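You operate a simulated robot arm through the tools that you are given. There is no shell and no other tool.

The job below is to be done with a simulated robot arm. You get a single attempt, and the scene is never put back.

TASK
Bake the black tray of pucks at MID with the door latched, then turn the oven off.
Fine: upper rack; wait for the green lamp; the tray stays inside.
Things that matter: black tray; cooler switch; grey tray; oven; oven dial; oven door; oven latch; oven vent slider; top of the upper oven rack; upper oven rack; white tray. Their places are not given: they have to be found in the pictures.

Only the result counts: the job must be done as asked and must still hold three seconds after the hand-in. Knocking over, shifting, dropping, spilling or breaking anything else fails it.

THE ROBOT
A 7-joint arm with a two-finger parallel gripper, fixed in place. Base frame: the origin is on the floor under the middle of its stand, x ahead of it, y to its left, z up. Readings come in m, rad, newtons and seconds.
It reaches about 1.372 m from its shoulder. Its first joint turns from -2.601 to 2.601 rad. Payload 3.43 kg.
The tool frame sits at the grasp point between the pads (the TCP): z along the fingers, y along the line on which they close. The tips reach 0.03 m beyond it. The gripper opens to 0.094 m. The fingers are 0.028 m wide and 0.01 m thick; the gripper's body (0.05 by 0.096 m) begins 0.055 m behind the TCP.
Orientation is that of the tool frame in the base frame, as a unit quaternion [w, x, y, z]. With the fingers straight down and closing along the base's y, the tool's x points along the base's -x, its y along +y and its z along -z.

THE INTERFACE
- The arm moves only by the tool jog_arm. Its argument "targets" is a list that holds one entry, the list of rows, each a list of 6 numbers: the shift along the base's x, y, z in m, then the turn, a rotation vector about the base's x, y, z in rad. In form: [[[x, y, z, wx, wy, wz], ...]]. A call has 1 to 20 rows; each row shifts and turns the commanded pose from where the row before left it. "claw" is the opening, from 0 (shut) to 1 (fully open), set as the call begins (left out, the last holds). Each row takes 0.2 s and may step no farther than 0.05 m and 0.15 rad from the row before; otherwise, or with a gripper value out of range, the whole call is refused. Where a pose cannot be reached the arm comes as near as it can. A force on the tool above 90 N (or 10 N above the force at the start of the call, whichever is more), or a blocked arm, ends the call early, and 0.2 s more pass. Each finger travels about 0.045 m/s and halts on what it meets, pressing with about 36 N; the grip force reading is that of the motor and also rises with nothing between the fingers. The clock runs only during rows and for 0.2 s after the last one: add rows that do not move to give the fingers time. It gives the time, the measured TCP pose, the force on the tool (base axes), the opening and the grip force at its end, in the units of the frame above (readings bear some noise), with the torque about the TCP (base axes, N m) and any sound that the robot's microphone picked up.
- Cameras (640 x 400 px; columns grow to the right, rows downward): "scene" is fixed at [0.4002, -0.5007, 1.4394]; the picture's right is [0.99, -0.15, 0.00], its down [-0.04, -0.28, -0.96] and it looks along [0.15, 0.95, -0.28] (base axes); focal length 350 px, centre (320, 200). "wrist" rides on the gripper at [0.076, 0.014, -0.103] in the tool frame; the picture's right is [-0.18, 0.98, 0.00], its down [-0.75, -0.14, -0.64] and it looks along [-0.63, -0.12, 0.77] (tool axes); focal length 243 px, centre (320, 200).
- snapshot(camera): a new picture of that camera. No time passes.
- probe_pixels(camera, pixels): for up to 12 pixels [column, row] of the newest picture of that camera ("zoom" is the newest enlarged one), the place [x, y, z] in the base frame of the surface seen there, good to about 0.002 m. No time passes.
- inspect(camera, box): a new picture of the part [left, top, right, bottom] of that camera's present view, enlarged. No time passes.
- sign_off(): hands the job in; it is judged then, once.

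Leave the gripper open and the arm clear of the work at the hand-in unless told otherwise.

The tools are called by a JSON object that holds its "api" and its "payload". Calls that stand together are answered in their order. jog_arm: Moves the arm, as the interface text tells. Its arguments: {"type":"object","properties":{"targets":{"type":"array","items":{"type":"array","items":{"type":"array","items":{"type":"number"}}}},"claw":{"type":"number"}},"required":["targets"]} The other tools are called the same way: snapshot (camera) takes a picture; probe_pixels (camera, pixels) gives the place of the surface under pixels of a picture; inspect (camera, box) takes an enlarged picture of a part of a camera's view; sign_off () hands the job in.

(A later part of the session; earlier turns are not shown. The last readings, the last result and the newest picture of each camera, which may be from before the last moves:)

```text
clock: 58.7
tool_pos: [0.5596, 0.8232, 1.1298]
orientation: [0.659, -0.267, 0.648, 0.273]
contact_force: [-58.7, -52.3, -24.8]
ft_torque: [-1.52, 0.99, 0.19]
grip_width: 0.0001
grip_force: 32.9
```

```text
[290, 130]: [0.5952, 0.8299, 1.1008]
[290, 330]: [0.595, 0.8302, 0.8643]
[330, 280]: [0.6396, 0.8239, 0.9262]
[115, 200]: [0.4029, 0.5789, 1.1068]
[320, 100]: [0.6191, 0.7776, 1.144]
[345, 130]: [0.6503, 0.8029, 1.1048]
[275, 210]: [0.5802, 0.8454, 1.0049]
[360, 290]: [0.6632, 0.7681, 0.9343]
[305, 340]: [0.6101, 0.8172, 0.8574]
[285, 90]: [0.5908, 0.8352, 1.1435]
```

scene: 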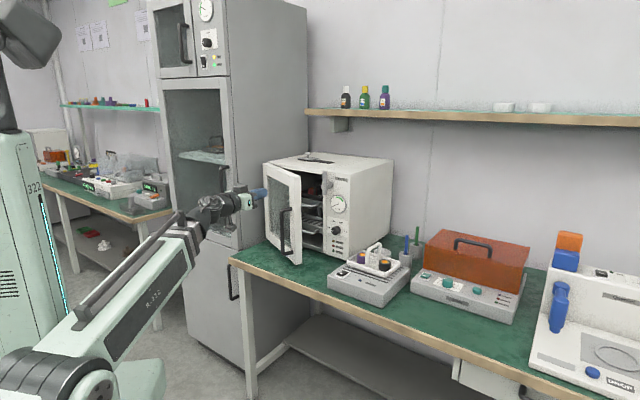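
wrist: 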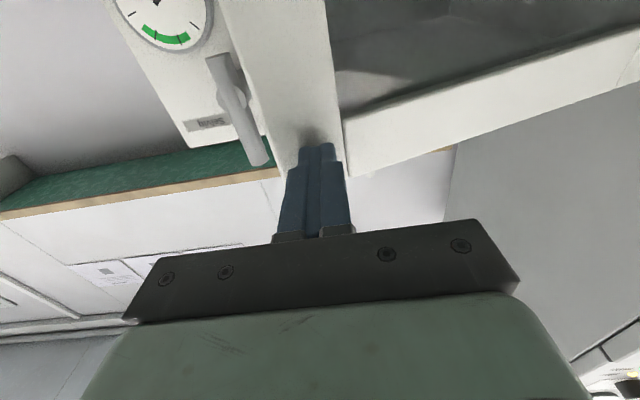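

Firm contact (~80 N): the door is closed, its outer face at n≈1.0085, free edge at u≈-0.14. I'll back off 0.13 m and check that it stays closed; any sound or lamp change will show too.

{"api": "jog_arm", "payload": {"targets": [[[-0.0035, -0.0035, 0, 0, 0, 0], [-0.0176, -0.0177, 0, 0, 0, 0], [-0.0282, -0.0284, 0, 0, 0, 0], [-0.0282, -0.0284, 0, 0, 0, 0], [-0.0176, -0.0177, 0, 0, 0, 0], [0, 0, 0, 0, 0, 0]]], "claw": 0.45}}

{"api": "inspect", "payload": {"camera": "scene", "box": [250, 150, 360, 260]}}

{"api": "snapshot", "payload": {"camera": "wrist"}}

```text
clock: 60.1
tool_pos: [0.4703, 0.7297, 1.1315]
orientation: [0.659, -0.267, 0.648, 0.272]
contact_force: [0.0, -0.7, 0.2]
ft_torque: [-0.02, 0.01, 0.0]
grip_width: 0.0425
grip_force: 0.0
```

```text
3.64 times, centred on (305, 205) of scene
```

zoom: 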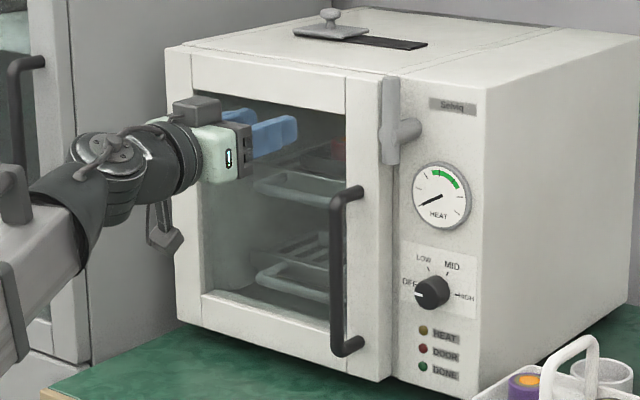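

```text
taken
```

wrist: 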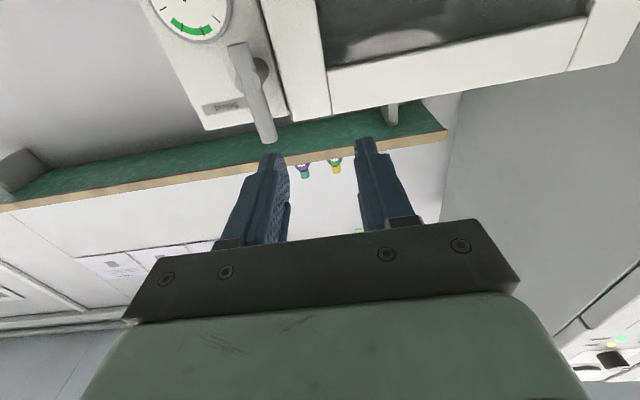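

The door stays closed. Now the latch: I'll measure the bar precisely in this wrist view (about (238,45) to (268,140)).

{"api": "probe_pixels", "payload": {"camera": "wrist", "pixels": [[237, 50], [243, 70], [250, 90], [257, 110], [265, 132], [246, 92], [255, 88], [266, 140], [236, 45], [263, 70]]}}

{"api": "inspect", "payload": {"camera": "wrist", "box": [180, 0, 340, 160]}}

```text
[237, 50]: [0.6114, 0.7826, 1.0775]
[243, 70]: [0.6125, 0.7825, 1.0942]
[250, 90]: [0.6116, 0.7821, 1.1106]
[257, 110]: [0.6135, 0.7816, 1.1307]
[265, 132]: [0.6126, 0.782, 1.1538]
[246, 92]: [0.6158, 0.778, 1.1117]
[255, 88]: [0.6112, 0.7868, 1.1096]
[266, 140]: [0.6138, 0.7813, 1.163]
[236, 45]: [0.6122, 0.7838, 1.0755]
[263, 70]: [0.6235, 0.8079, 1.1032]
```

```text
2.50 times, centred on (260, 80) of wrist
```

zoom: 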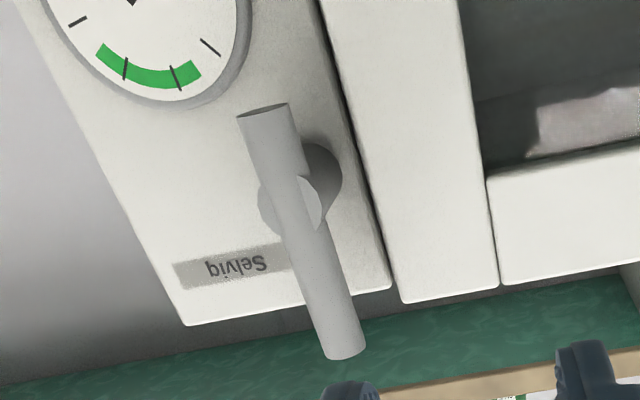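

The bar runs from z 1.075 to 1.165, but its stem sits at about z≈1.104, so the long arm points up. It should swing left, over the door edge (bar centre u≈-0.114). I'll shut the fingers and place them to the right of the upper arm at u≈-0.083, z≈1.15, then advance so the tips reach n≈1.003, short of the panel.

{"api": "jog_arm", "payload": {"targets": [[[0.0231, -0.023, 0.0062, 0, 0, 0], [0.0231, -0.023, 0.0062, 0, 0, 0], [0.0231, -0.023, 0.0062, 0, 0, 0], [0, 0, 0, 0, 0, 0], [0, 0, 0, 0, 0, 0]]], "claw": 0.0}}

{"api": "snapshot", "payload": {"camera": "wrist"}}

{"api": "inspect", "payload": {"camera": "scene", "box": [270, 140, 370, 230]}}

```text
clock: 61.3
tool_pos: [0.5361, 0.6622, 1.151]
orientation: [0.659, -0.268, 0.648, 0.273]
contact_force: [0.7, 1.2, -0.3]
ft_torque: [-0.01, 0.0, -0.01]
grip_width: 0.0
grip_force: 33.4
```

```text
taken
```

wrist: 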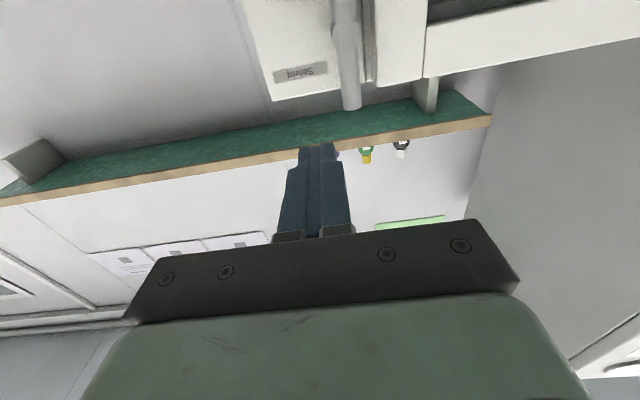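

```text
4.44 times, centred on (320, 185) of scene
```

zoom: 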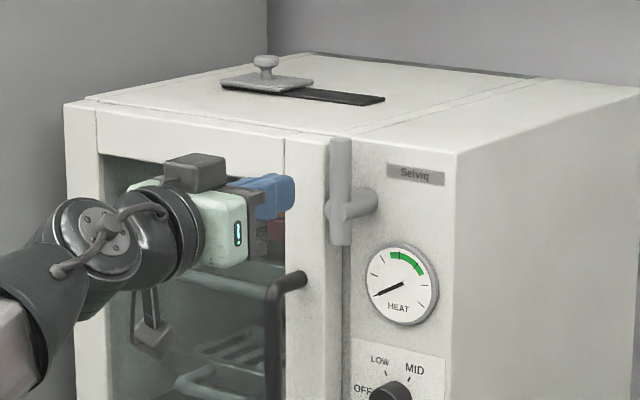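

The bar will pass on the image-right of the fingers with ~1 cm to spare. I'll add 6 mm margin and advance to the working depth.

{"api": "jog_arm", "payload": {"targets": [[[0.0262, 0.0178, 0, 0, 0, 0], [0.0219, 0.022, 0, 0, 0, 0], [0.0219, 0.022, 0, 0, 0, 0], [0.0219, 0.022, 0, 0, 0, 0], [0, 0, 0, 0, 0, 0]]]}}

{"api": "snapshot", "payload": {"camera": "wrist"}}

{"api": "inspect", "payload": {"camera": "scene", "box": [290, 150, 360, 220]}}

```text
clock: 62.5
tool_pos: [0.6284, 0.7479, 1.1512]
orientation: [0.659, -0.267, 0.648, 0.272]
contact_force: [0.3, -0.4, -0.7]
ft_torque: [0.02, -0.04, 0.0]
grip_width: 0.0002
grip_force: 33.3
```

```text
taken
```

wrist: 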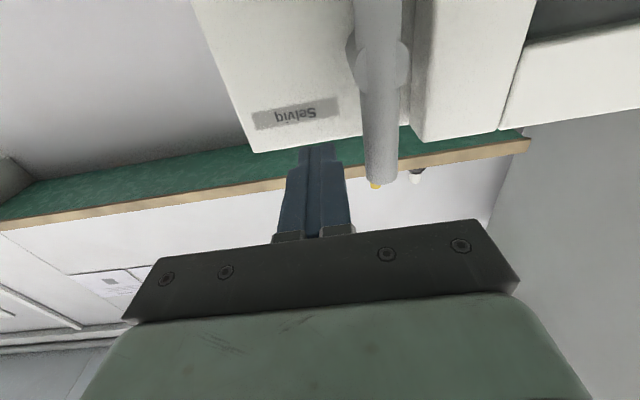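

```text
5.71 times, centred on (325, 185) of scene
```

zoom: 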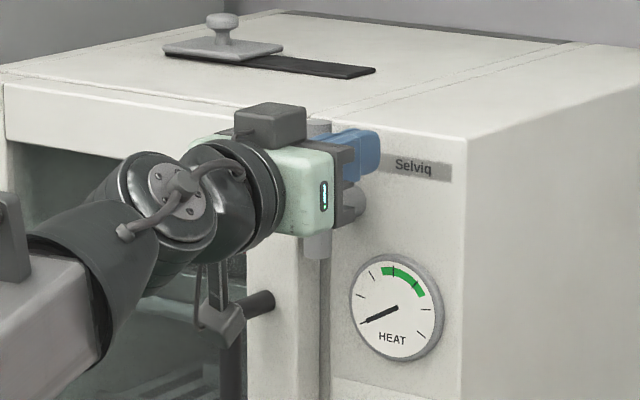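

In position to the right of the bar. The hub is visible at about (378, 62) in the wrist view; I'll probe the bar and hub once more to fix the pivot height.

{"api": "inspect", "payload": {"camera": "wrist", "box": [300, 0, 460, 200]}}

{"api": "probe_pixels", "payload": {"camera": "wrist", "pixels": [[380, 20], [380, 60], [380, 100], [382, 140], [382, 175], [405, 62], [352, 60], [400, 60], [352, 40], [355, 85]]}}

```text
2.00 times, centred on (380, 100) of wrist
```

zoom: 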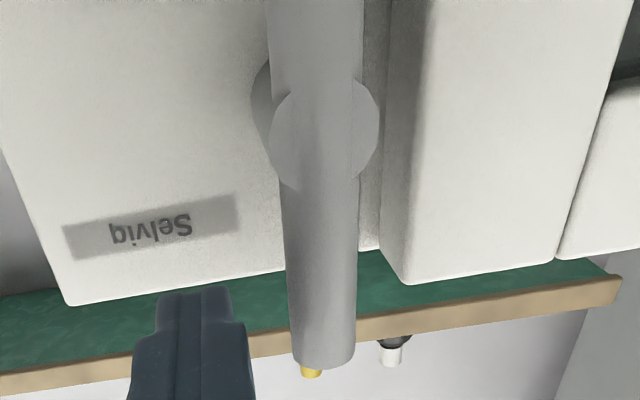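

```text
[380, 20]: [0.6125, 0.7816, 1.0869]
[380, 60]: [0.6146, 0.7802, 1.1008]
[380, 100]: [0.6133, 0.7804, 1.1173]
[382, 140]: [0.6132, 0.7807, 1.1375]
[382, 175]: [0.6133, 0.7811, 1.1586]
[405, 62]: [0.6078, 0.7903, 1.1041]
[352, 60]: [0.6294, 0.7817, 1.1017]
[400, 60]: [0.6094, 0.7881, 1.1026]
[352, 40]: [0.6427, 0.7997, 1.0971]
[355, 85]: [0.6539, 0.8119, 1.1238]
```

The pivot is at u≈-0.115, z≈1.104. I'll push the upper arm to the left along an arc about it; first through about 30°, then check the force and picture.

{"api": "jog_arm", "payload": {"targets": [[[-0.0118, 0.009, -0.002, 0, 0, 0], [-0.0065, 0.0064, 0.0042, 0, 0, 0], [-0.0078, 0.0078, 0.0021, 0, 0, 0], [0, 0, 0, 0, 0, 0]]]}}

{"api": "snapshot", "payload": {"camera": "wrist"}}

{"api": "inspect", "payload": {"camera": "scene", "box": [290, 150, 360, 220]}}

```text
clock: 63.5
tool_pos: [0.6028, 0.7691, 1.1568]
orientation: [0.659, -0.267, 0.648, 0.272]
contact_force: [0.0, 0.1, -1.3]
ft_torque: [0.01, -0.03, -0.01]
grip_width: 0.0
grip_force: 32.9
```

```text
taken
```

wrist: 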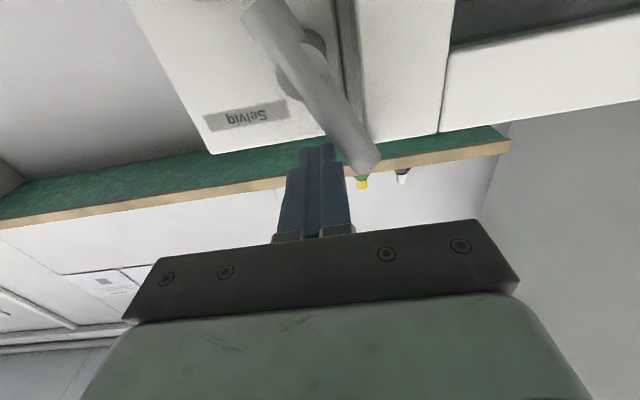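

```text
5.71 times, centred on (325, 185) of scene
```

zoom: 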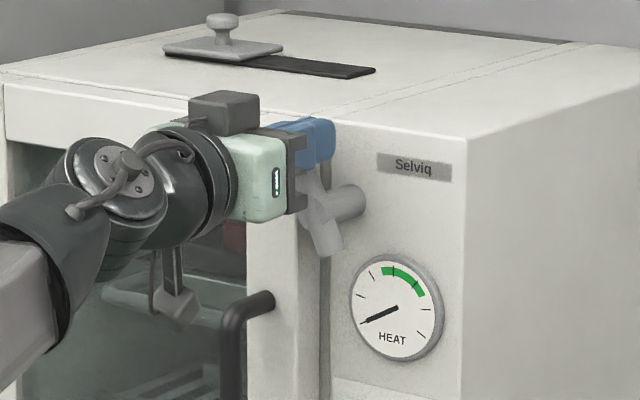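

The latch arm is turning left over the door, with negligible force. I'll continue along the arc to horizontal.

{"api": "jog_arm", "payload": {"targets": [[[-0.0088, 0.0087, -0.0011, 0, 0, 0], [-0.0088, 0.0087, -0.0051, 0, 0, 0], [-0.0079, 0.0078, -0.0092, 0, 0, 0], [0, 0, 0, 0, 0, 0]]]}}

{"api": "snapshot", "payload": {"camera": "wrist"}}

{"api": "inspect", "payload": {"camera": "scene", "box": [290, 150, 360, 220]}}

```text
clock: 64.5
tool_pos: [0.578, 0.7956, 1.1383]
orientation: [0.659, -0.268, 0.648, 0.273]
contact_force: [0.6, 0.1, -0.7]
ft_torque: [0.0, 0.02, -0.01]
grip_width: 0.0
grip_force: 32.8
```

```text
taken
```

wrist: 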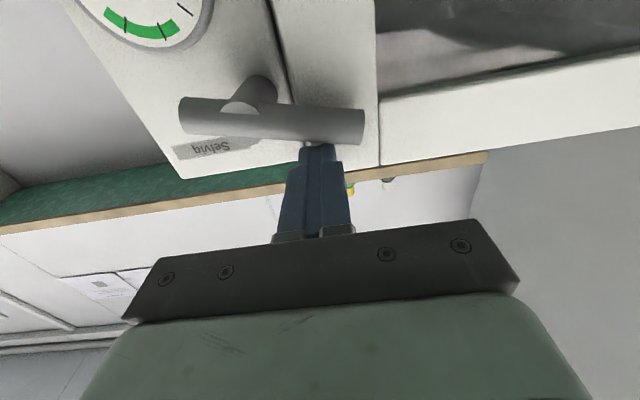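

```text
5.71 times, centred on (325, 185) of scene
```

zoom: 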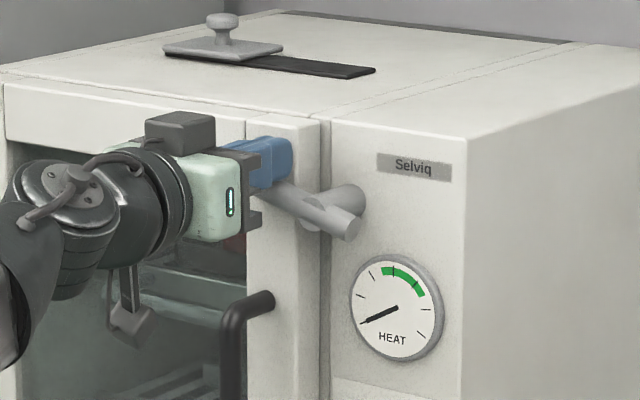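

The bar is nearly horizontal, with its left end still a bit high. I'll push down the rest of the way until it meets its stop.

{"api": "jog_arm", "payload": {"targets": [[[-0.0028, 0.0028, -0.006, 0, 0, 0], [-0.0028, 0.0028, -0.006, 0, 0, 0], [0, 0, 0, 0, 0, 0]]]}}

{"api": "snapshot", "payload": {"camera": "wrist"}}

{"api": "inspect", "payload": {"camera": "scene", "box": [290, 150, 360, 220]}}

```text
clock: 65.3
tool_pos: [0.5738, 0.8001, 1.1284]
orientation: [0.66, -0.267, 0.647, 0.274]
contact_force: [0.9, -0.3, 5.0]
ft_torque: [0.06, -0.07, -0.06]
grip_width: 0.0
grip_force: 32.9
```

```text
taken
```

wrist: 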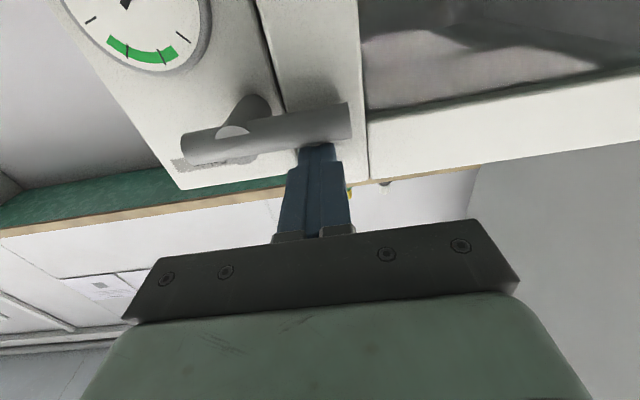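

```text
5.71 times, centred on (325, 185) of scene
```

zoom: 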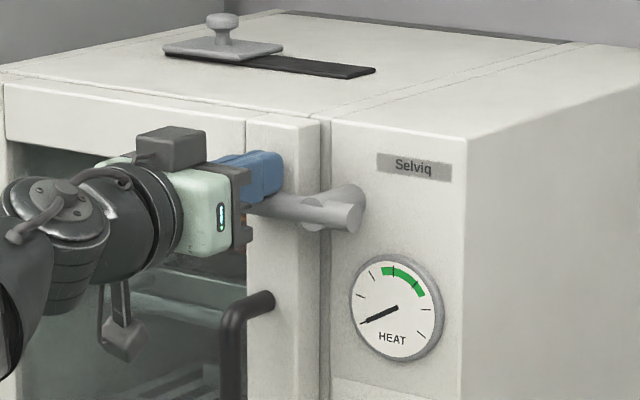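

The bar now looks horizontal, with 5 N of upward reaction. I'll press a few more millimetres to be sure it is at its end stop.

{"api": "jog_arm", "payload": {"targets": [[[0, 0, -0.002, 0, 0, 0], [0, 0, -0.002, 0, 0, 0], [0, 0, 0, 0, 0, 0]]]}}

{"api": "probe_pixels", "payload": {"camera": "wrist", "pixels": [[195, 148], [240, 140], [280, 132], [320, 125], [345, 120], [185, 150]]}}

```text
clock: 66.1
tool_pos: [0.5722, 0.8006, 1.1267]
orientation: [0.661, -0.267, 0.646, 0.273]
contact_force: [15.2, 12.1, 52.0]
ft_torque: [0.97, -1.14, -0.18]
grip_width: 0.0003
grip_force: 32.7
```

```text
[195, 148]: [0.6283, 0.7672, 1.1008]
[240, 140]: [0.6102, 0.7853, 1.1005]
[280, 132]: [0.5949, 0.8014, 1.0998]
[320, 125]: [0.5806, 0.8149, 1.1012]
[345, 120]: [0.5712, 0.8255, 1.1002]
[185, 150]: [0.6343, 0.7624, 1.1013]
```

The stop is reached (52 N), and the bar is level at z≈1.10 along its whole length: latched. I'll ease up and back away, then look at the lamps.

{"api": "jog_arm", "payload": {"targets": [[[0, 0, 0.005, 0, 0, 0], [0, 0, 0.008, 0, 0, 0], [-0.0211, -0.0213, 0, 0, 0, 0], [-0.0282, -0.0284, 0, 0, 0, 0], [-0.0282, -0.0284, 0, 0, 0, 0]]]}}

{"api": "inspect", "payload": {"camera": "scene", "box": [290, 150, 370, 260]}}

{"api": "inspect", "payload": {"camera": "scene", "box": [318, 210, 362, 260]}}

{"api": "snapshot", "payload": {"camera": "wrist"}}

```text
clock: 67.3
tool_pos: [0.4953, 0.722, 1.1335]
orientation: [0.659, -0.267, 0.648, 0.272]
contact_force: [0.0, 0.6, 0.2]
ft_torque: [0.02, -0.05, 0.01]
grip_width: 0.0
grip_force: 32.6
```

```text
3.64 times, centred on (330, 205) of scene
```

zoom: 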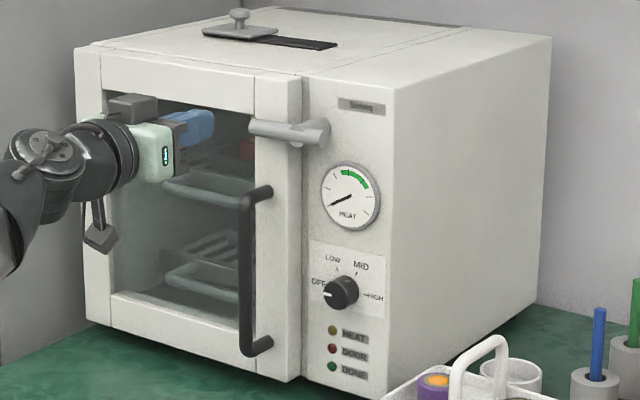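

```text
8.00 times, centred on (340, 235) of scene
```

zoom: 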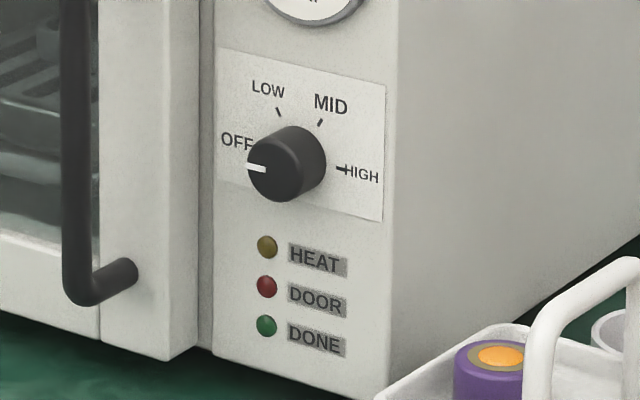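

```text
taken
```

wrist: 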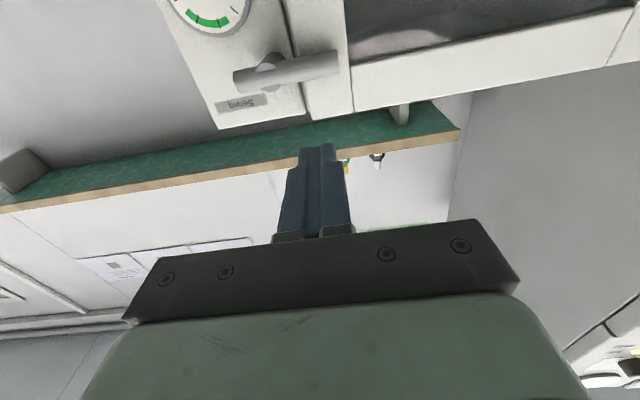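

The latch bar lies across the door edge, and all lamps are dark with the dial at OFF. Now I'll measure the dial: knob face, its pointer and the tick marks.

{"api": "inspect", "payload": {"camera": "scene", "box": [323, 215, 353, 245]}}

{"api": "probe_pixels", "payload": {"camera": "zoom", "pixels": [[170, 150], [175, 160], [250, 170], [205, 225], [295, 240], [110, 230], [200, 300], [260, 200], [160, 245], [220, 170]]}}

```text
13.33 times, centred on (338, 230) of scene
```

zoom: 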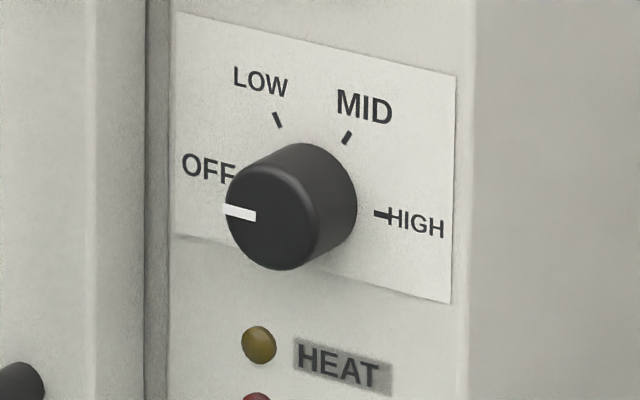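

```text
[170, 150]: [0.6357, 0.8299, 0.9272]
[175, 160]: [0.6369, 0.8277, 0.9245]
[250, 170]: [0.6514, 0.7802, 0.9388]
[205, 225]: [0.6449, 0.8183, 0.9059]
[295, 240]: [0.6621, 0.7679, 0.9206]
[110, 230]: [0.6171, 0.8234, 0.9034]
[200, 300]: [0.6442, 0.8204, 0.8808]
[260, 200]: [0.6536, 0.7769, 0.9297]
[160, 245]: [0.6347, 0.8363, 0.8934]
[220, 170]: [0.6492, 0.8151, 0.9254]
```

Knob front is at n≈1.012, panel at n≈1.036. I'll probe the tick marks and the pointer.

{"api": "probe_pixels", "payload": {"camera": "zoom", "pixels": [[277, 120], [347, 137], [378, 214], [228, 210], [254, 216], [285, 268], [262, 163], [315, 200], [330, 240], [275, 210], [232, 235], [345, 180]]}}

```text
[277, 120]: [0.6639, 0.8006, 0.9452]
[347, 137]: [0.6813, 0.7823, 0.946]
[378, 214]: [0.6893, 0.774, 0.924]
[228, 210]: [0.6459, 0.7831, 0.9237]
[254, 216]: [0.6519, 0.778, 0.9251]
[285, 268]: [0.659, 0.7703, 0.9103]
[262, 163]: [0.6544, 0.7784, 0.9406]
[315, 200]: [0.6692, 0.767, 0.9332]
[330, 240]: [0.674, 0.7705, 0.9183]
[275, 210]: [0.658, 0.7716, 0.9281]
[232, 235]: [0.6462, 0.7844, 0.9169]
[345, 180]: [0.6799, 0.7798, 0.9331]
```

The ticks sit 60° apart: OFF at 180°, LOW 120°, MID 60°, HIGH 0°. The knob centre is (u≈-0.081, z≈0.924), radius ≈0.0165. MID therefore needs a 120° clockwise turn. I'll check the door handle and cooler positions for clearance before approaching.

{"api": "inspect", "payload": {"camera": "scene", "box": [300, 195, 400, 295]}}

{"api": "probe_pixels", "payload": {"camera": "zoom", "pixels": [[8, 60], [8, 120], [25, 20], [245, 190], [290, 230], [190, 250], [115, 330], [215, 300], [300, 215], [165, 265], [330, 190], [250, 255]]}}

```text
4.00 times, centred on (350, 245) of scene
```

zoom: 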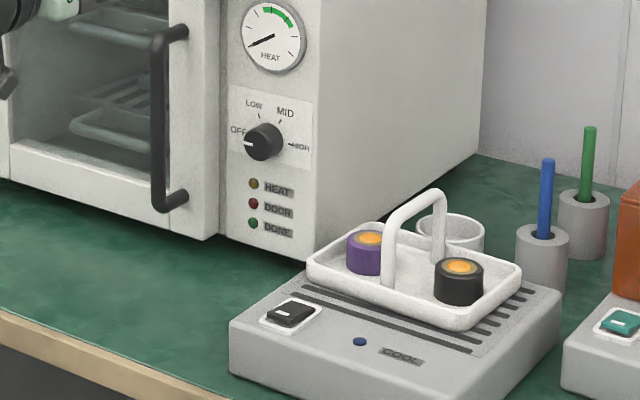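

```text
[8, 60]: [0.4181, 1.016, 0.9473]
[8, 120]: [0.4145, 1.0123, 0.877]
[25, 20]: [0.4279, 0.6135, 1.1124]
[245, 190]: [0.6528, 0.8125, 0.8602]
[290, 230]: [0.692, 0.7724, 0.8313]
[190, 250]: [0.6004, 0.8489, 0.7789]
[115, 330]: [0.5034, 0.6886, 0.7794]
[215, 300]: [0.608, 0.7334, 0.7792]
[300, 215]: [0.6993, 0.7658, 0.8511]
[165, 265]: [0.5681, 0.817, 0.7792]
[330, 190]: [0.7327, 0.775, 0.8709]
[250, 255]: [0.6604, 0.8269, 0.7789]
```

{"api": "probe_pixels", "payload": {"camera": "zoom", "pixels": [[157, 60], [157, 120], [158, 190], [180, 32], [307, 262], [312, 278], [365, 225], [230, 325], [300, 280], [385, 220], [420, 192], [232, 350]]}}

```text
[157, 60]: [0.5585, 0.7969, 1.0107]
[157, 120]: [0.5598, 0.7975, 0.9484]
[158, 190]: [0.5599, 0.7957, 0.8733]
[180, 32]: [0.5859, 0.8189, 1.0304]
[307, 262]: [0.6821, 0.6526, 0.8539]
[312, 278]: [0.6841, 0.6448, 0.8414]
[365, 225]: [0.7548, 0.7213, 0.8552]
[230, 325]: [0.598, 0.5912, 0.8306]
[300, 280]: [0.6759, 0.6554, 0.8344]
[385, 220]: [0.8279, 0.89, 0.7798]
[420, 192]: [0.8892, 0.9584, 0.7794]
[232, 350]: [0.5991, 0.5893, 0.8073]
```

The door handle bar is at u≈-0.165, n≥0.96, and the cooler is at u≥0.01 with top z≈0.834, so there's room for the hand at the dial. I'll move in front of the knob at n≈0.86, opening the fingers to ~0.05 and rolling the hand -60° so the 120° turn is centred.

{"api": "jog_arm", "payload": {"targets": [[[0.0068, -0.0067, -0.0262, -0.0939, -0.0913, 0.001], [0.0068, -0.0067, -0.0262, -0.0939, -0.0913, 0.001], [0.0068, -0.0067, -0.0262, -0.0939, -0.0913, 0.001], [0.0068, -0.0067, -0.0262, -0.0939, -0.0913, 0.001], [0.0068, -0.0067, -0.0262, -0.0939, -0.0913, 0.001], [0.0068, -0.0067, -0.0262, -0.0939, -0.0913, 0.001], [0.0068, -0.0067, -0.0262, -0.0939, -0.0913, 0.001], [0.0068, -0.0067, -0.0262, -0.0939, -0.0913, 0.001]]], "claw": 0.55}}

{"api": "snapshot", "payload": {"camera": "wrist"}}

{"api": "snapshot", "payload": {"camera": "scene"}}

```text
clock: 69.1
tool_pos: [0.5472, 0.6677, 0.9248]
orientation: [0.7, -0.566, 0.427, -0.088]
contact_force: [0.4, -0.2, 0.2]
ft_torque: [0.03, 0.0, -0.01]
grip_width: 0.0516
grip_force: 0.1
```

```text
taken
```

wrist: 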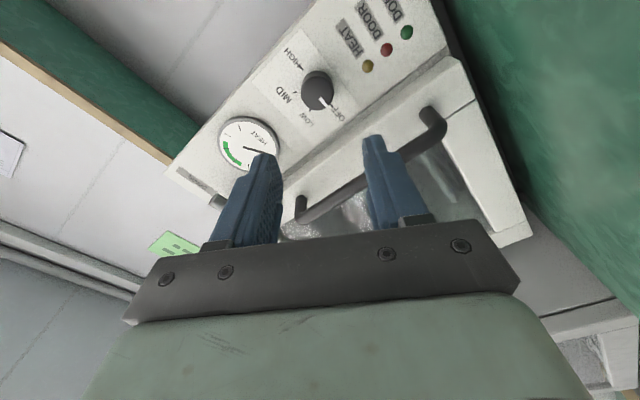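

```text
taken
```

scene: 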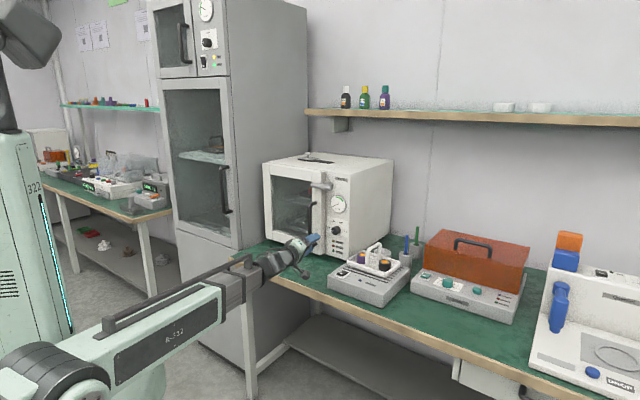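

In front of the dial now: the knob shows at (318, 92) in the wrist view, between the fingers. I'll measure its face from here.

{"api": "inspect", "payload": {"camera": "wrist", "box": [270, 50, 370, 130]}}

{"api": "probe_pixels", "payload": {"camera": "zoom", "pixels": [[310, 220], [250, 230], [370, 230], [310, 170], [310, 280], [350, 265], [280, 190], [340, 190], [280, 260]]}}

```text
5.00 times, centred on (320, 90) of wrist
```

zoom: 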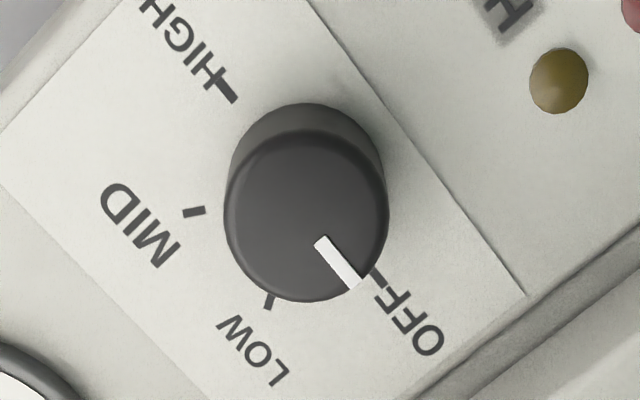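

```text
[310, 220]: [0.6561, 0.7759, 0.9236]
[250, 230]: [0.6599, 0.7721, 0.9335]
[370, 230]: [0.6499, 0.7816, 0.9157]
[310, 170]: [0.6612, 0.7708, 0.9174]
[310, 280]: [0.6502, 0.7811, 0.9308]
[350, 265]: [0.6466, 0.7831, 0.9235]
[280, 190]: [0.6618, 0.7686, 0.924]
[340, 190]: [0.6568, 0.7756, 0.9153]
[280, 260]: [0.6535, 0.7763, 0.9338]
```

The knob face centre is at u≈-0.081, z≈0.9236, matching the hand to ~1 mm. I'll advance so the tips reach n≈1.026, then close on the knob.

{"api": "jog_arm", "payload": {"targets": [[[0.0218, 0.0206, -0.001, 0, 0, 0], [0.0211, 0.0213, 0, 0, 0, 0], [0.0211, 0.0213, 0, 0, 0, 0], [0.0211, 0.0213, 0, 0, 0, 0], [0.0117, 0.0118, 0, 0, 0, 0], [0, 0, 0, 0, 0, 0]]]}}

{"api": "snapshot", "payload": {"camera": "wrist"}}

{"api": "inspect", "payload": {"camera": "scene", "box": [270, 190, 390, 290]}}

```text
clock: 70.5
tool_pos: [0.6471, 0.7653, 0.9245]
orientation: [0.7, -0.564, 0.429, -0.087]
contact_force: [0.4, 0.4, -0.5]
ft_torque: [0.04, -0.02, -0.02]
grip_width: 0.0518
grip_force: 0.1
```

```text
taken
```

wrist: 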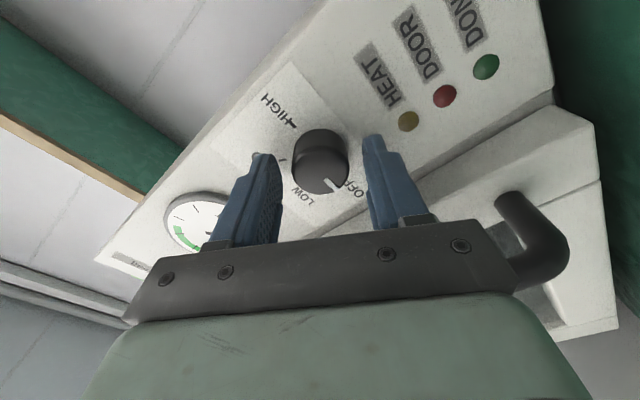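

```text
4.00 times, centred on (330, 240) of scene
```

zoom: 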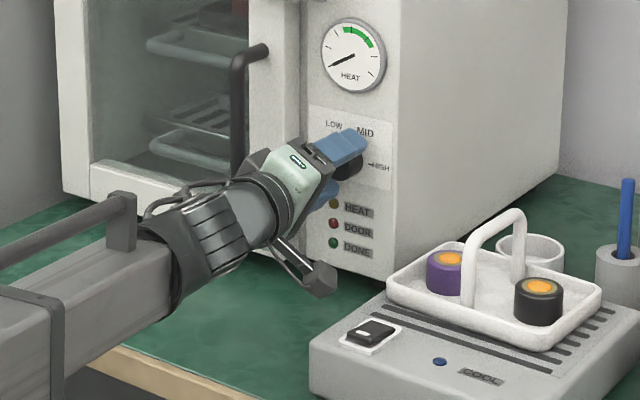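

The knob is between the fingertips. Closing the gripper on it.

{"api": "jog_arm", "payload": {"targets": [[[0, 0, 0, 0, 0, 0], [0, 0, 0, 0, 0, 0], [0, 0, 0, 0, 0, 0], [0, 0, 0, 0, 0, 0]]], "claw": 0.0}}

{"api": "snapshot", "payload": {"camera": "wrist"}}

```text
clock: 71.5
tool_pos: [0.6459, 0.7668, 0.9249]
orientation: [0.7, -0.565, 0.428, -0.087]
contact_force: [0.3, 1.0, -0.9]
ft_torque: [0.31, -0.26, -0.27]
grip_width: 0.0335
grip_force: 44.4
```

```text
taken
```

wrist: 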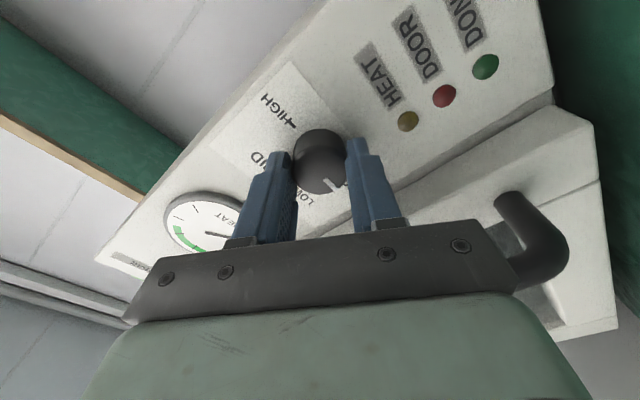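

The knob is held (opening 0.0335 m, its diameter). Now I'll turn +60° clockwise (to about LOW) as a first half and check.

{"api": "jog_arm", "payload": {"targets": [[[0.0008, -0.0008, -0.001, 0.0923, 0.0929, 0], [0, 0, 0, 0.0923, 0.0929, 0], [0, 0, 0, 0.0923, 0.0929, 0], [0, 0, 0, 0.0923, 0.0929, 0], [0, 0, 0, 0.0923, 0.0929, 0], [0, 0, 0, 0.0923, 0.0929, 0], [0, 0, 0, 0.0923, 0.0929, 0], [0, 0, 0, 0.0923, 0.0929, 0]]]}}

{"api": "snapshot", "payload": {"camera": "wrist"}}

{"api": "inspect", "payload": {"camera": "scene", "box": [290, 200, 370, 270]}}

```text
clock: 73.3
tool_pos: [0.6455, 0.7661, 0.924]
orientation: [0.653, -0.274, 0.65, 0.277]
contact_force: [6.3, 44.2, 23.0]
ft_torque: [0.34, -0.34, -0.54]
grip_width: 0.0336
grip_force: 45.2
```

```text
taken
```

wrist: 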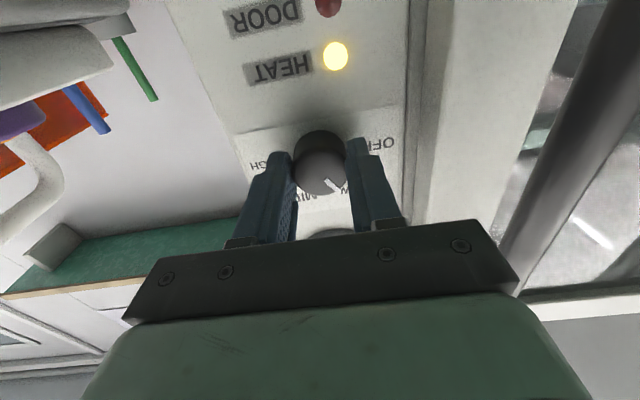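

```text
5.71 times, centred on (330, 235) of scene
```

zoom: 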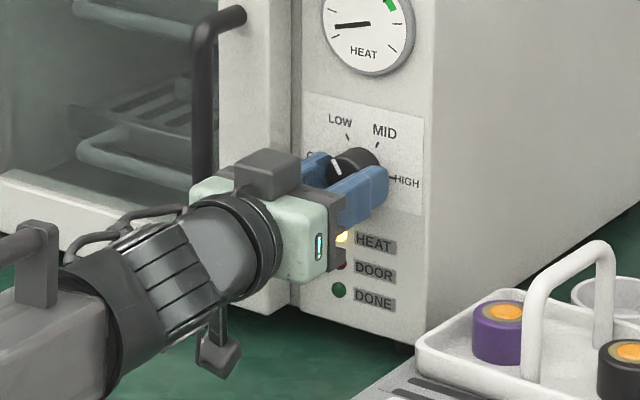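

The HEAT lamp is on and the pointer is at LOW. There is some side load, so I'll shift back ~1 mm to relieve it and continue the second 60° to MID.

{"api": "jog_arm", "payload": {"targets": [[[-0.0008, 0.0008, 0.001, 0.0923, 0.0929, 0], [0.0004, 0.0004, 0, 0.0923, 0.0929, 0], [0, 0, 0, 0.0923, 0.0929, 0], [0, 0, 0, 0.0923, 0.0929, 0], [0, 0, 0, 0.0923, 0.0929, 0], [0, 0, 0, 0.0923, 0.0929, 0], [0, 0, 0, 0.0923, 0.0929, 0], [0, 0, 0, 0.0923, 0.0929, 0]]]}}

{"api": "snapshot", "payload": {"camera": "wrist"}}

{"api": "inspect", "payload": {"camera": "scene", "box": [290, 200, 370, 270]}}

```text
clock: 75.1
tool_pos: [0.6516, 0.7615, 0.9291]
orientation: [0.437, 0.098, 0.705, 0.55]
contact_force: [18.7, -2.6, -21.6]
ft_torque: [-0.21, -0.15, 0.48]
grip_width: 0.0335
grip_force: 44.7
out of reach, approached as far as the arm can: row 7, 8
stopped in row 8: the force on the tool passed its limit at 96 N (the readings are from after the stop); the commanded pose is now the measured one
```

```text
taken
```

wrist: 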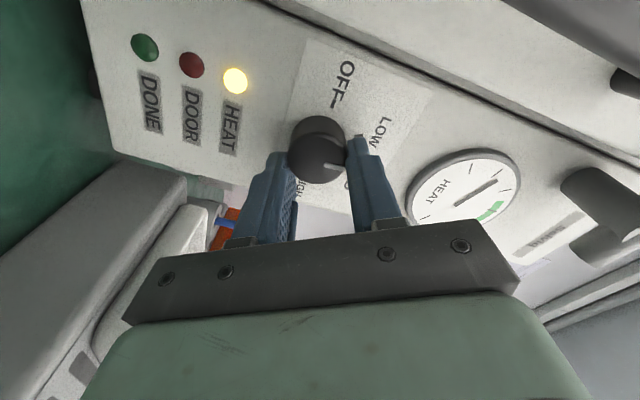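

```text
5.71 times, centred on (330, 235) of scene
```

zoom: 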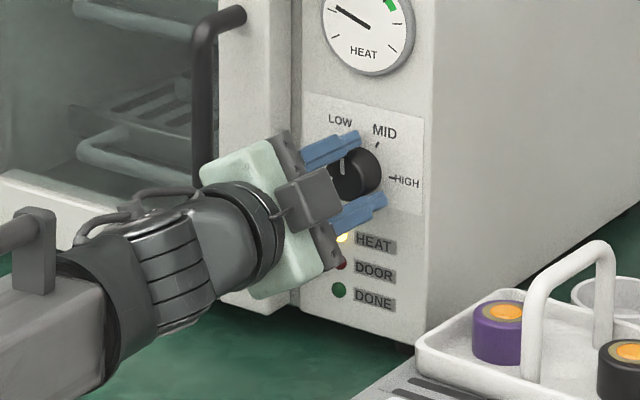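

The last two rows ran into a wrist limit and the tool shifted ~8 mm. HEAT is lit and the gauge is rising. I'll check exactly where the pointer is.

{"api": "inspect", "payload": {"camera": "scene", "box": [323, 213, 357, 247]}}

{"api": "inspect", "payload": {"camera": "wrist", "box": [270, 50, 410, 220]}}

```text
11.76 times, centred on (340, 230) of scene
```

zoom: 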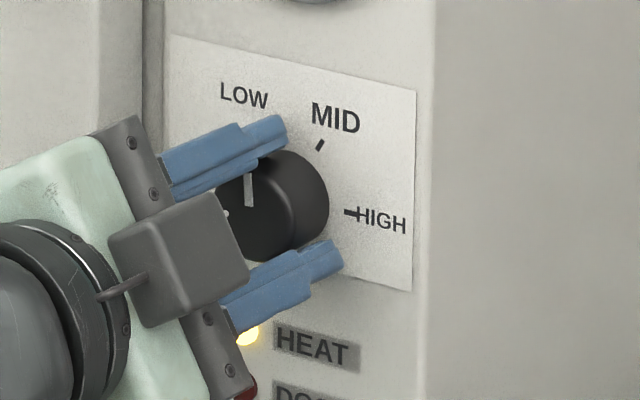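

```text
2.35 times, centred on (340, 135) of wrist
```

zoom: 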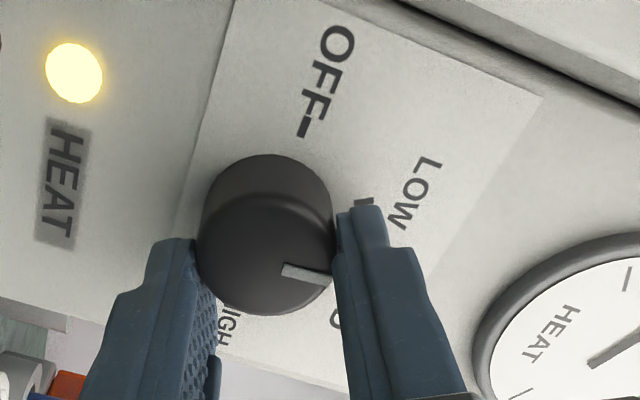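

The pointer stands about vertical (≈90°), halfway between LOW and MID, so the grip slipped near the wrist limit. I'll open the fingers, recentre, back off 3 cm, and roll back 60° to regrip.

{"api": "jog_arm", "payload": {"targets": [[[0, 0, 0, 0, 0, 0], [0, 0, 0, 0, 0, 0], [0, 0, 0, 0, 0, 0]]], "claw": 0.55}}

{"api": "jog_arm", "payload": {"targets": [[[-0.0057, 0.0056, -0.004, 0, 0, 0], [-0.0106, -0.0106, 0, 0, 0, 0], [-0.0176, -0.0177, 0, 0, 0, 0], [0, 0, 0, -0.0923, -0.0929, 0], [0, 0, 0, -0.0923, -0.0929, 0], [0, 0, 0, -0.0923, -0.0929, 0], [0, 0, 0, -0.0923, -0.0929, 0], [0, 0, 0, -0.0923, -0.0929, 0], [0, 0, 0, -0.0923, -0.0929, 0], [0, 0, 0, -0.0923, -0.0929, 0], [0, 0, 0, -0.0923, -0.0929, 0]]]}}

{"api": "snapshot", "payload": {"camera": "wrist"}}

{"api": "inspect", "payload": {"camera": "scene", "box": [310, 195, 360, 260]}}

```text
clock: 75.9
tool_pos: [0.6473, 0.7619, 0.9321]
orientation: [0.436, 0.096, 0.705, 0.551]
contact_force: [-0.8, 0.6, -0.2]
ft_torque: [0.0, -0.03, 0.0]
grip_width: 0.0517
grip_force: 0.1
```

```text
clock: 78.3
tool_pos: [0.614, 0.7386, 0.929]
orientation: [0.662, -0.267, 0.649, 0.263]
contact_force: [0.2, -0.9, 1.0]
ft_torque: [-0.01, -0.01, 0.01]
grip_width: 0.0517
grip_force: 0.0
```

```text
taken
```

wrist: 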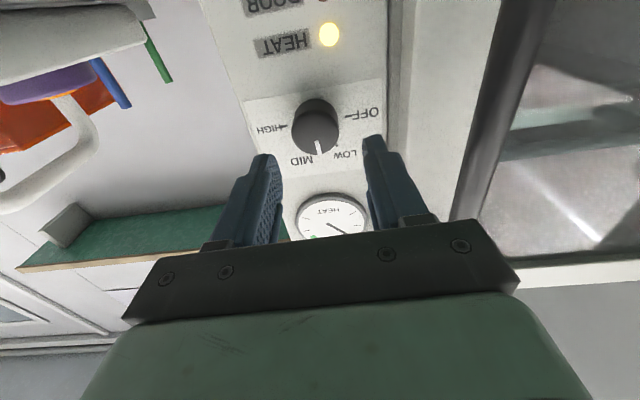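

```text
6.15 times, centred on (335, 228) of scene
```

zoom: 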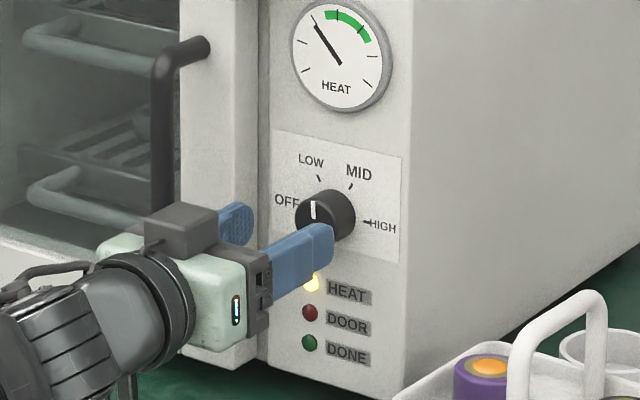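

The pointer is midway between LOW and MID, and the heat is climbing. I'll realign, go back in, grip, and turn the remaining +30° to MID.

{"api": "jog_arm", "payload": {"targets": [[[0.0025, -0.0025, -0.005, -0.0106, 0.0106, 0.02], [0.0145, 0.0146, 0, 0, 0, 0], [0.0145, 0.0145, 0, 0, 0, 0], [0, 0, 0, 0, 0, 0]]]}}

{"api": "jog_arm", "payload": {"targets": [[[0, 0, 0, 0, 0, 0], [0, 0, 0, 0, 0, 0], [0, 0, 0, 0, 0, 0]]], "claw": 0.0}}

{"api": "jog_arm", "payload": {"targets": [[[0, 0, 0, 0.0923, 0.0929, 0], [0, 0, 0, 0.0923, 0.0929, 0], [0, 0, 0, 0.0923, 0.0929, 0], [0, 0, 0, 0.0923, 0.0929, 0]]]}}

{"api": "inspect", "payload": {"camera": "scene", "box": [310, 195, 360, 260]}}

{"api": "snapshot", "payload": {"camera": "wrist"}}

```text
clock: 79.3
tool_pos: [0.646, 0.7653, 0.9257]
orientation: [0.655, -0.274, 0.652, 0.267]
contact_force: [0.1, 0.4, -0.5]
ft_torque: [0.01, -0.01, 0.01]
grip_width: 0.0517
grip_force: 0.0
```

```text
clock: 80.1
tool_pos: [0.6456, 0.7648, 0.9236]
orientation: [0.654, -0.275, 0.652, 0.268]
contact_force: [-0.6, 2.5, 0.1]
ft_torque: [-0.02, 0.0, -0.31]
grip_width: 0.0336
grip_force: 44.7
```

```text
clock: 81.1
tool_pos: [0.6445, 0.7659, 0.9257]
orientation: [0.562, -0.096, 0.7, 0.429]
contact_force: [2.0, 5.2, 11.1]
ft_torque: [-0.5, 0.48, 0.27]
grip_width: 0.0337
grip_force: 44.8
```

```text
6.15 times, centred on (335, 228) of scene
```

zoom: 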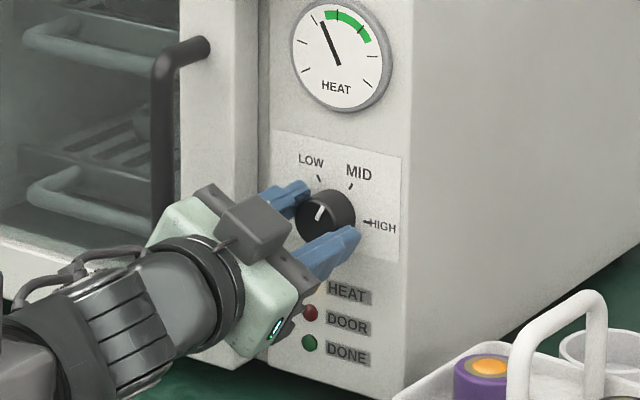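

```text
taken
```

wrist: 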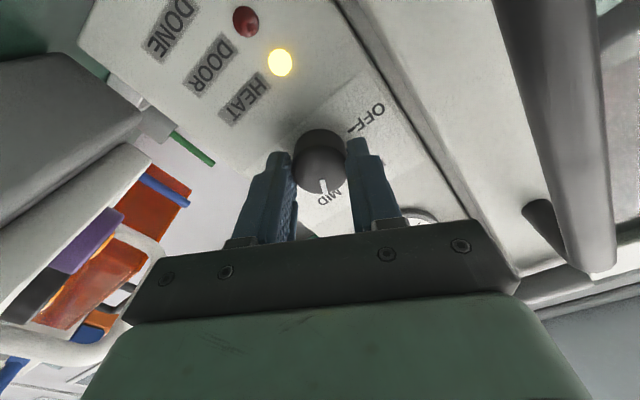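

The pointer now leans to the right. I'll zoom in to check it points at MID.

{"api": "inspect", "payload": {"camera": "scene", "box": [323, 213, 353, 243]}}

{"api": "inspect", "payload": {"camera": "wrist", "box": [270, 90, 390, 230]}}

```text
13.33 times, centred on (338, 228) of scene
```

zoom: 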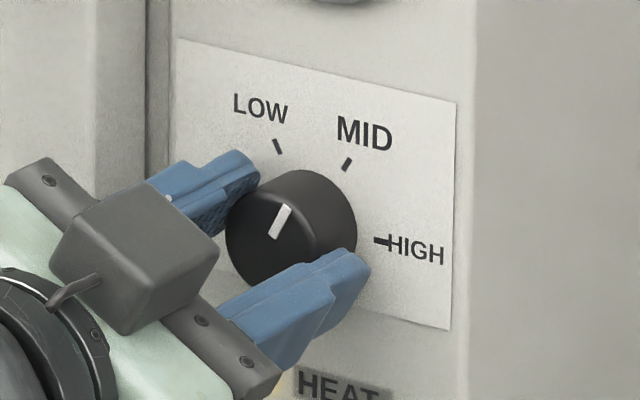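

```text
2.86 times, centred on (330, 160) of wrist
```

zoom: 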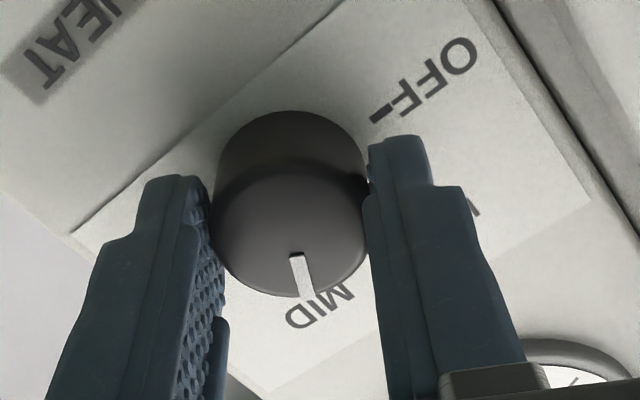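

The pointer is at about 66°, and MID is at 60°. I'll turn about 6° more.

{"api": "jog_arm", "payload": {"targets": [[[0, 0, 0, 0.0388, 0.039, 0], [0, 0, 0, 0.0388, 0.039, 0], [0, 0, 0, 0, 0, 0]]]}}

{"api": "inspect", "payload": {"camera": "scene", "box": [323, 213, 353, 243]}}

{"api": "inspect", "payload": {"camera": "scene", "box": [310, 185, 370, 265]}}

```text
clock: 81.9
tool_pos: [0.6451, 0.7658, 0.9239]
orientation: [0.539, -0.058, 0.704, 0.458]
contact_force: [0.8, 3.9, 21.1]
ft_torque: [0.18, -0.17, -0.17]
grip_width: 0.0336
grip_force: 45.1
```

```text
13.33 times, centred on (338, 228) of scene
```

zoom: 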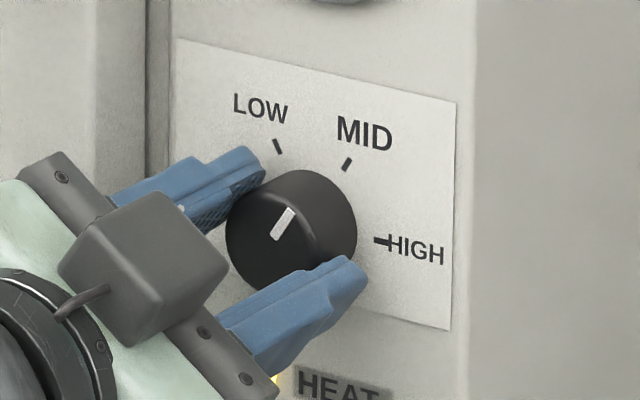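

```text
5.00 times, centred on (340, 225) of scene
```

zoom: 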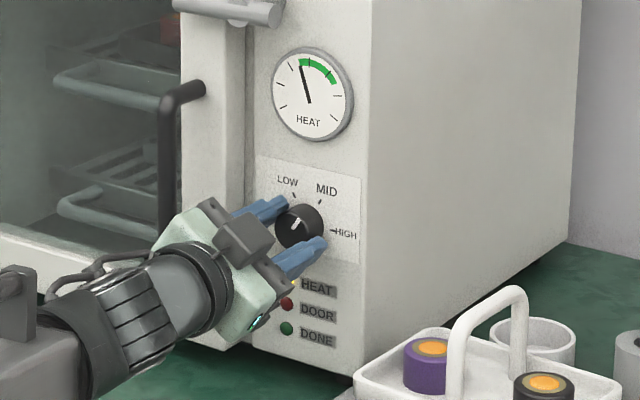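

The pointer is now right on MID (≈60°) and the gauge is entering the green band. I'll wait here holding the knob still and watch for the green DONE lamp.

{"api": "jog_arm", "payload": {"targets": [[[0, 0, 0, 0, 0, 0], [0, 0, 0, 0, 0, 0], [0, 0, 0, 0, 0, 0], [0, 0, 0, 0, 0, 0], [0, 0, 0, 0, 0, 0], [0, 0, 0, 0, 0, 0], [0, 0, 0, 0, 0, 0], [0, 0, 0, 0, 0, 0], [0, 0, 0, 0, 0, 0], [0, 0, 0, 0, 0, 0]]]}}

{"api": "inspect", "payload": {"camera": "scene", "box": [310, 185, 370, 265]}}

{"api": "snapshot", "payload": {"camera": "wrist"}}

```text
clock: 84.1
tool_pos: [0.6441, 0.7653, 0.9255]
orientation: [0.539, -0.058, 0.704, 0.459]
contact_force: [4.3, 6.8, 31.7]
ft_torque: [0.32, -0.34, -0.19]
grip_width: 0.0338
grip_force: 45.2
```

```text
5.00 times, centred on (340, 225) of scene
```

zoom: 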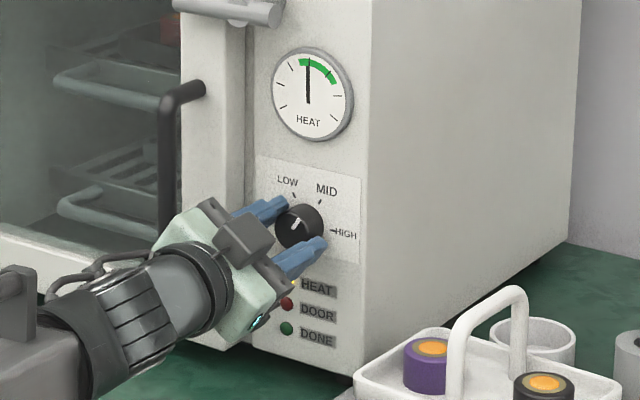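

```text
taken
```

wrist: 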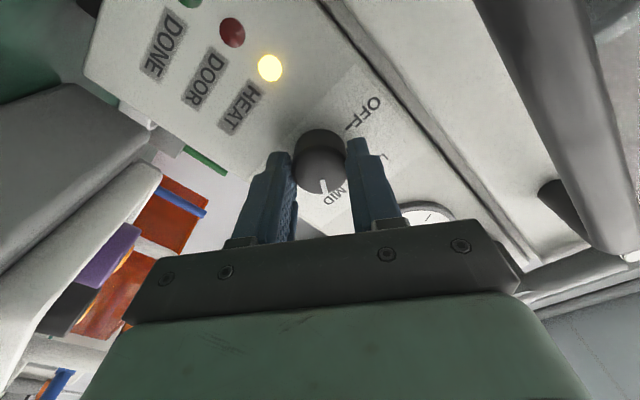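

The gauge needle is in the green band, HEAT is on, DONE is not yet lit. I'll relieve the slight vertical load by ~1 mm and continue waiting.

{"api": "jog_arm", "payload": {"targets": [[[0, 0, 0.0008, 0, 0, 0], [0, 0, 0, 0, 0, 0], [0, 0, 0, 0, 0, 0], [0, 0, 0, 0, 0, 0], [0, 0, 0, 0, 0, 0], [0, 0, 0, 0, 0, 0], [0, 0, 0, 0, 0, 0], [0, 0, 0, 0, 0, 0], [0, 0, 0, 0, 0, 0], [0, 0, 0, 0, 0, 0], [0, 0, 0, 0, 0, 0], [0, 0, 0, 0, 0, 0], [0, 0, 0, 0, 0, 0], [0, 0, 0, 0, 0, 0], [0, 0, 0, 0, 0, 0]]]}}

{"api": "inspect", "payload": {"camera": "scene", "box": [310, 185, 370, 265]}}

```text
clock: 87.3
tool_pos: [0.6445, 0.7652, 0.9249]
orientation: [0.539, -0.058, 0.704, 0.458]
contact_force: [3.6, -7.9, 11.1]
ft_torque: [0.12, -0.12, -0.59]
grip_width: 0.0336
grip_force: 44.7
```

```text
5.00 times, centred on (340, 225) of scene
```

zoom: 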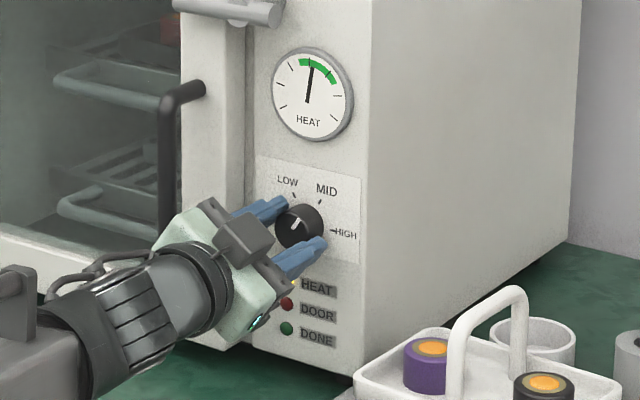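

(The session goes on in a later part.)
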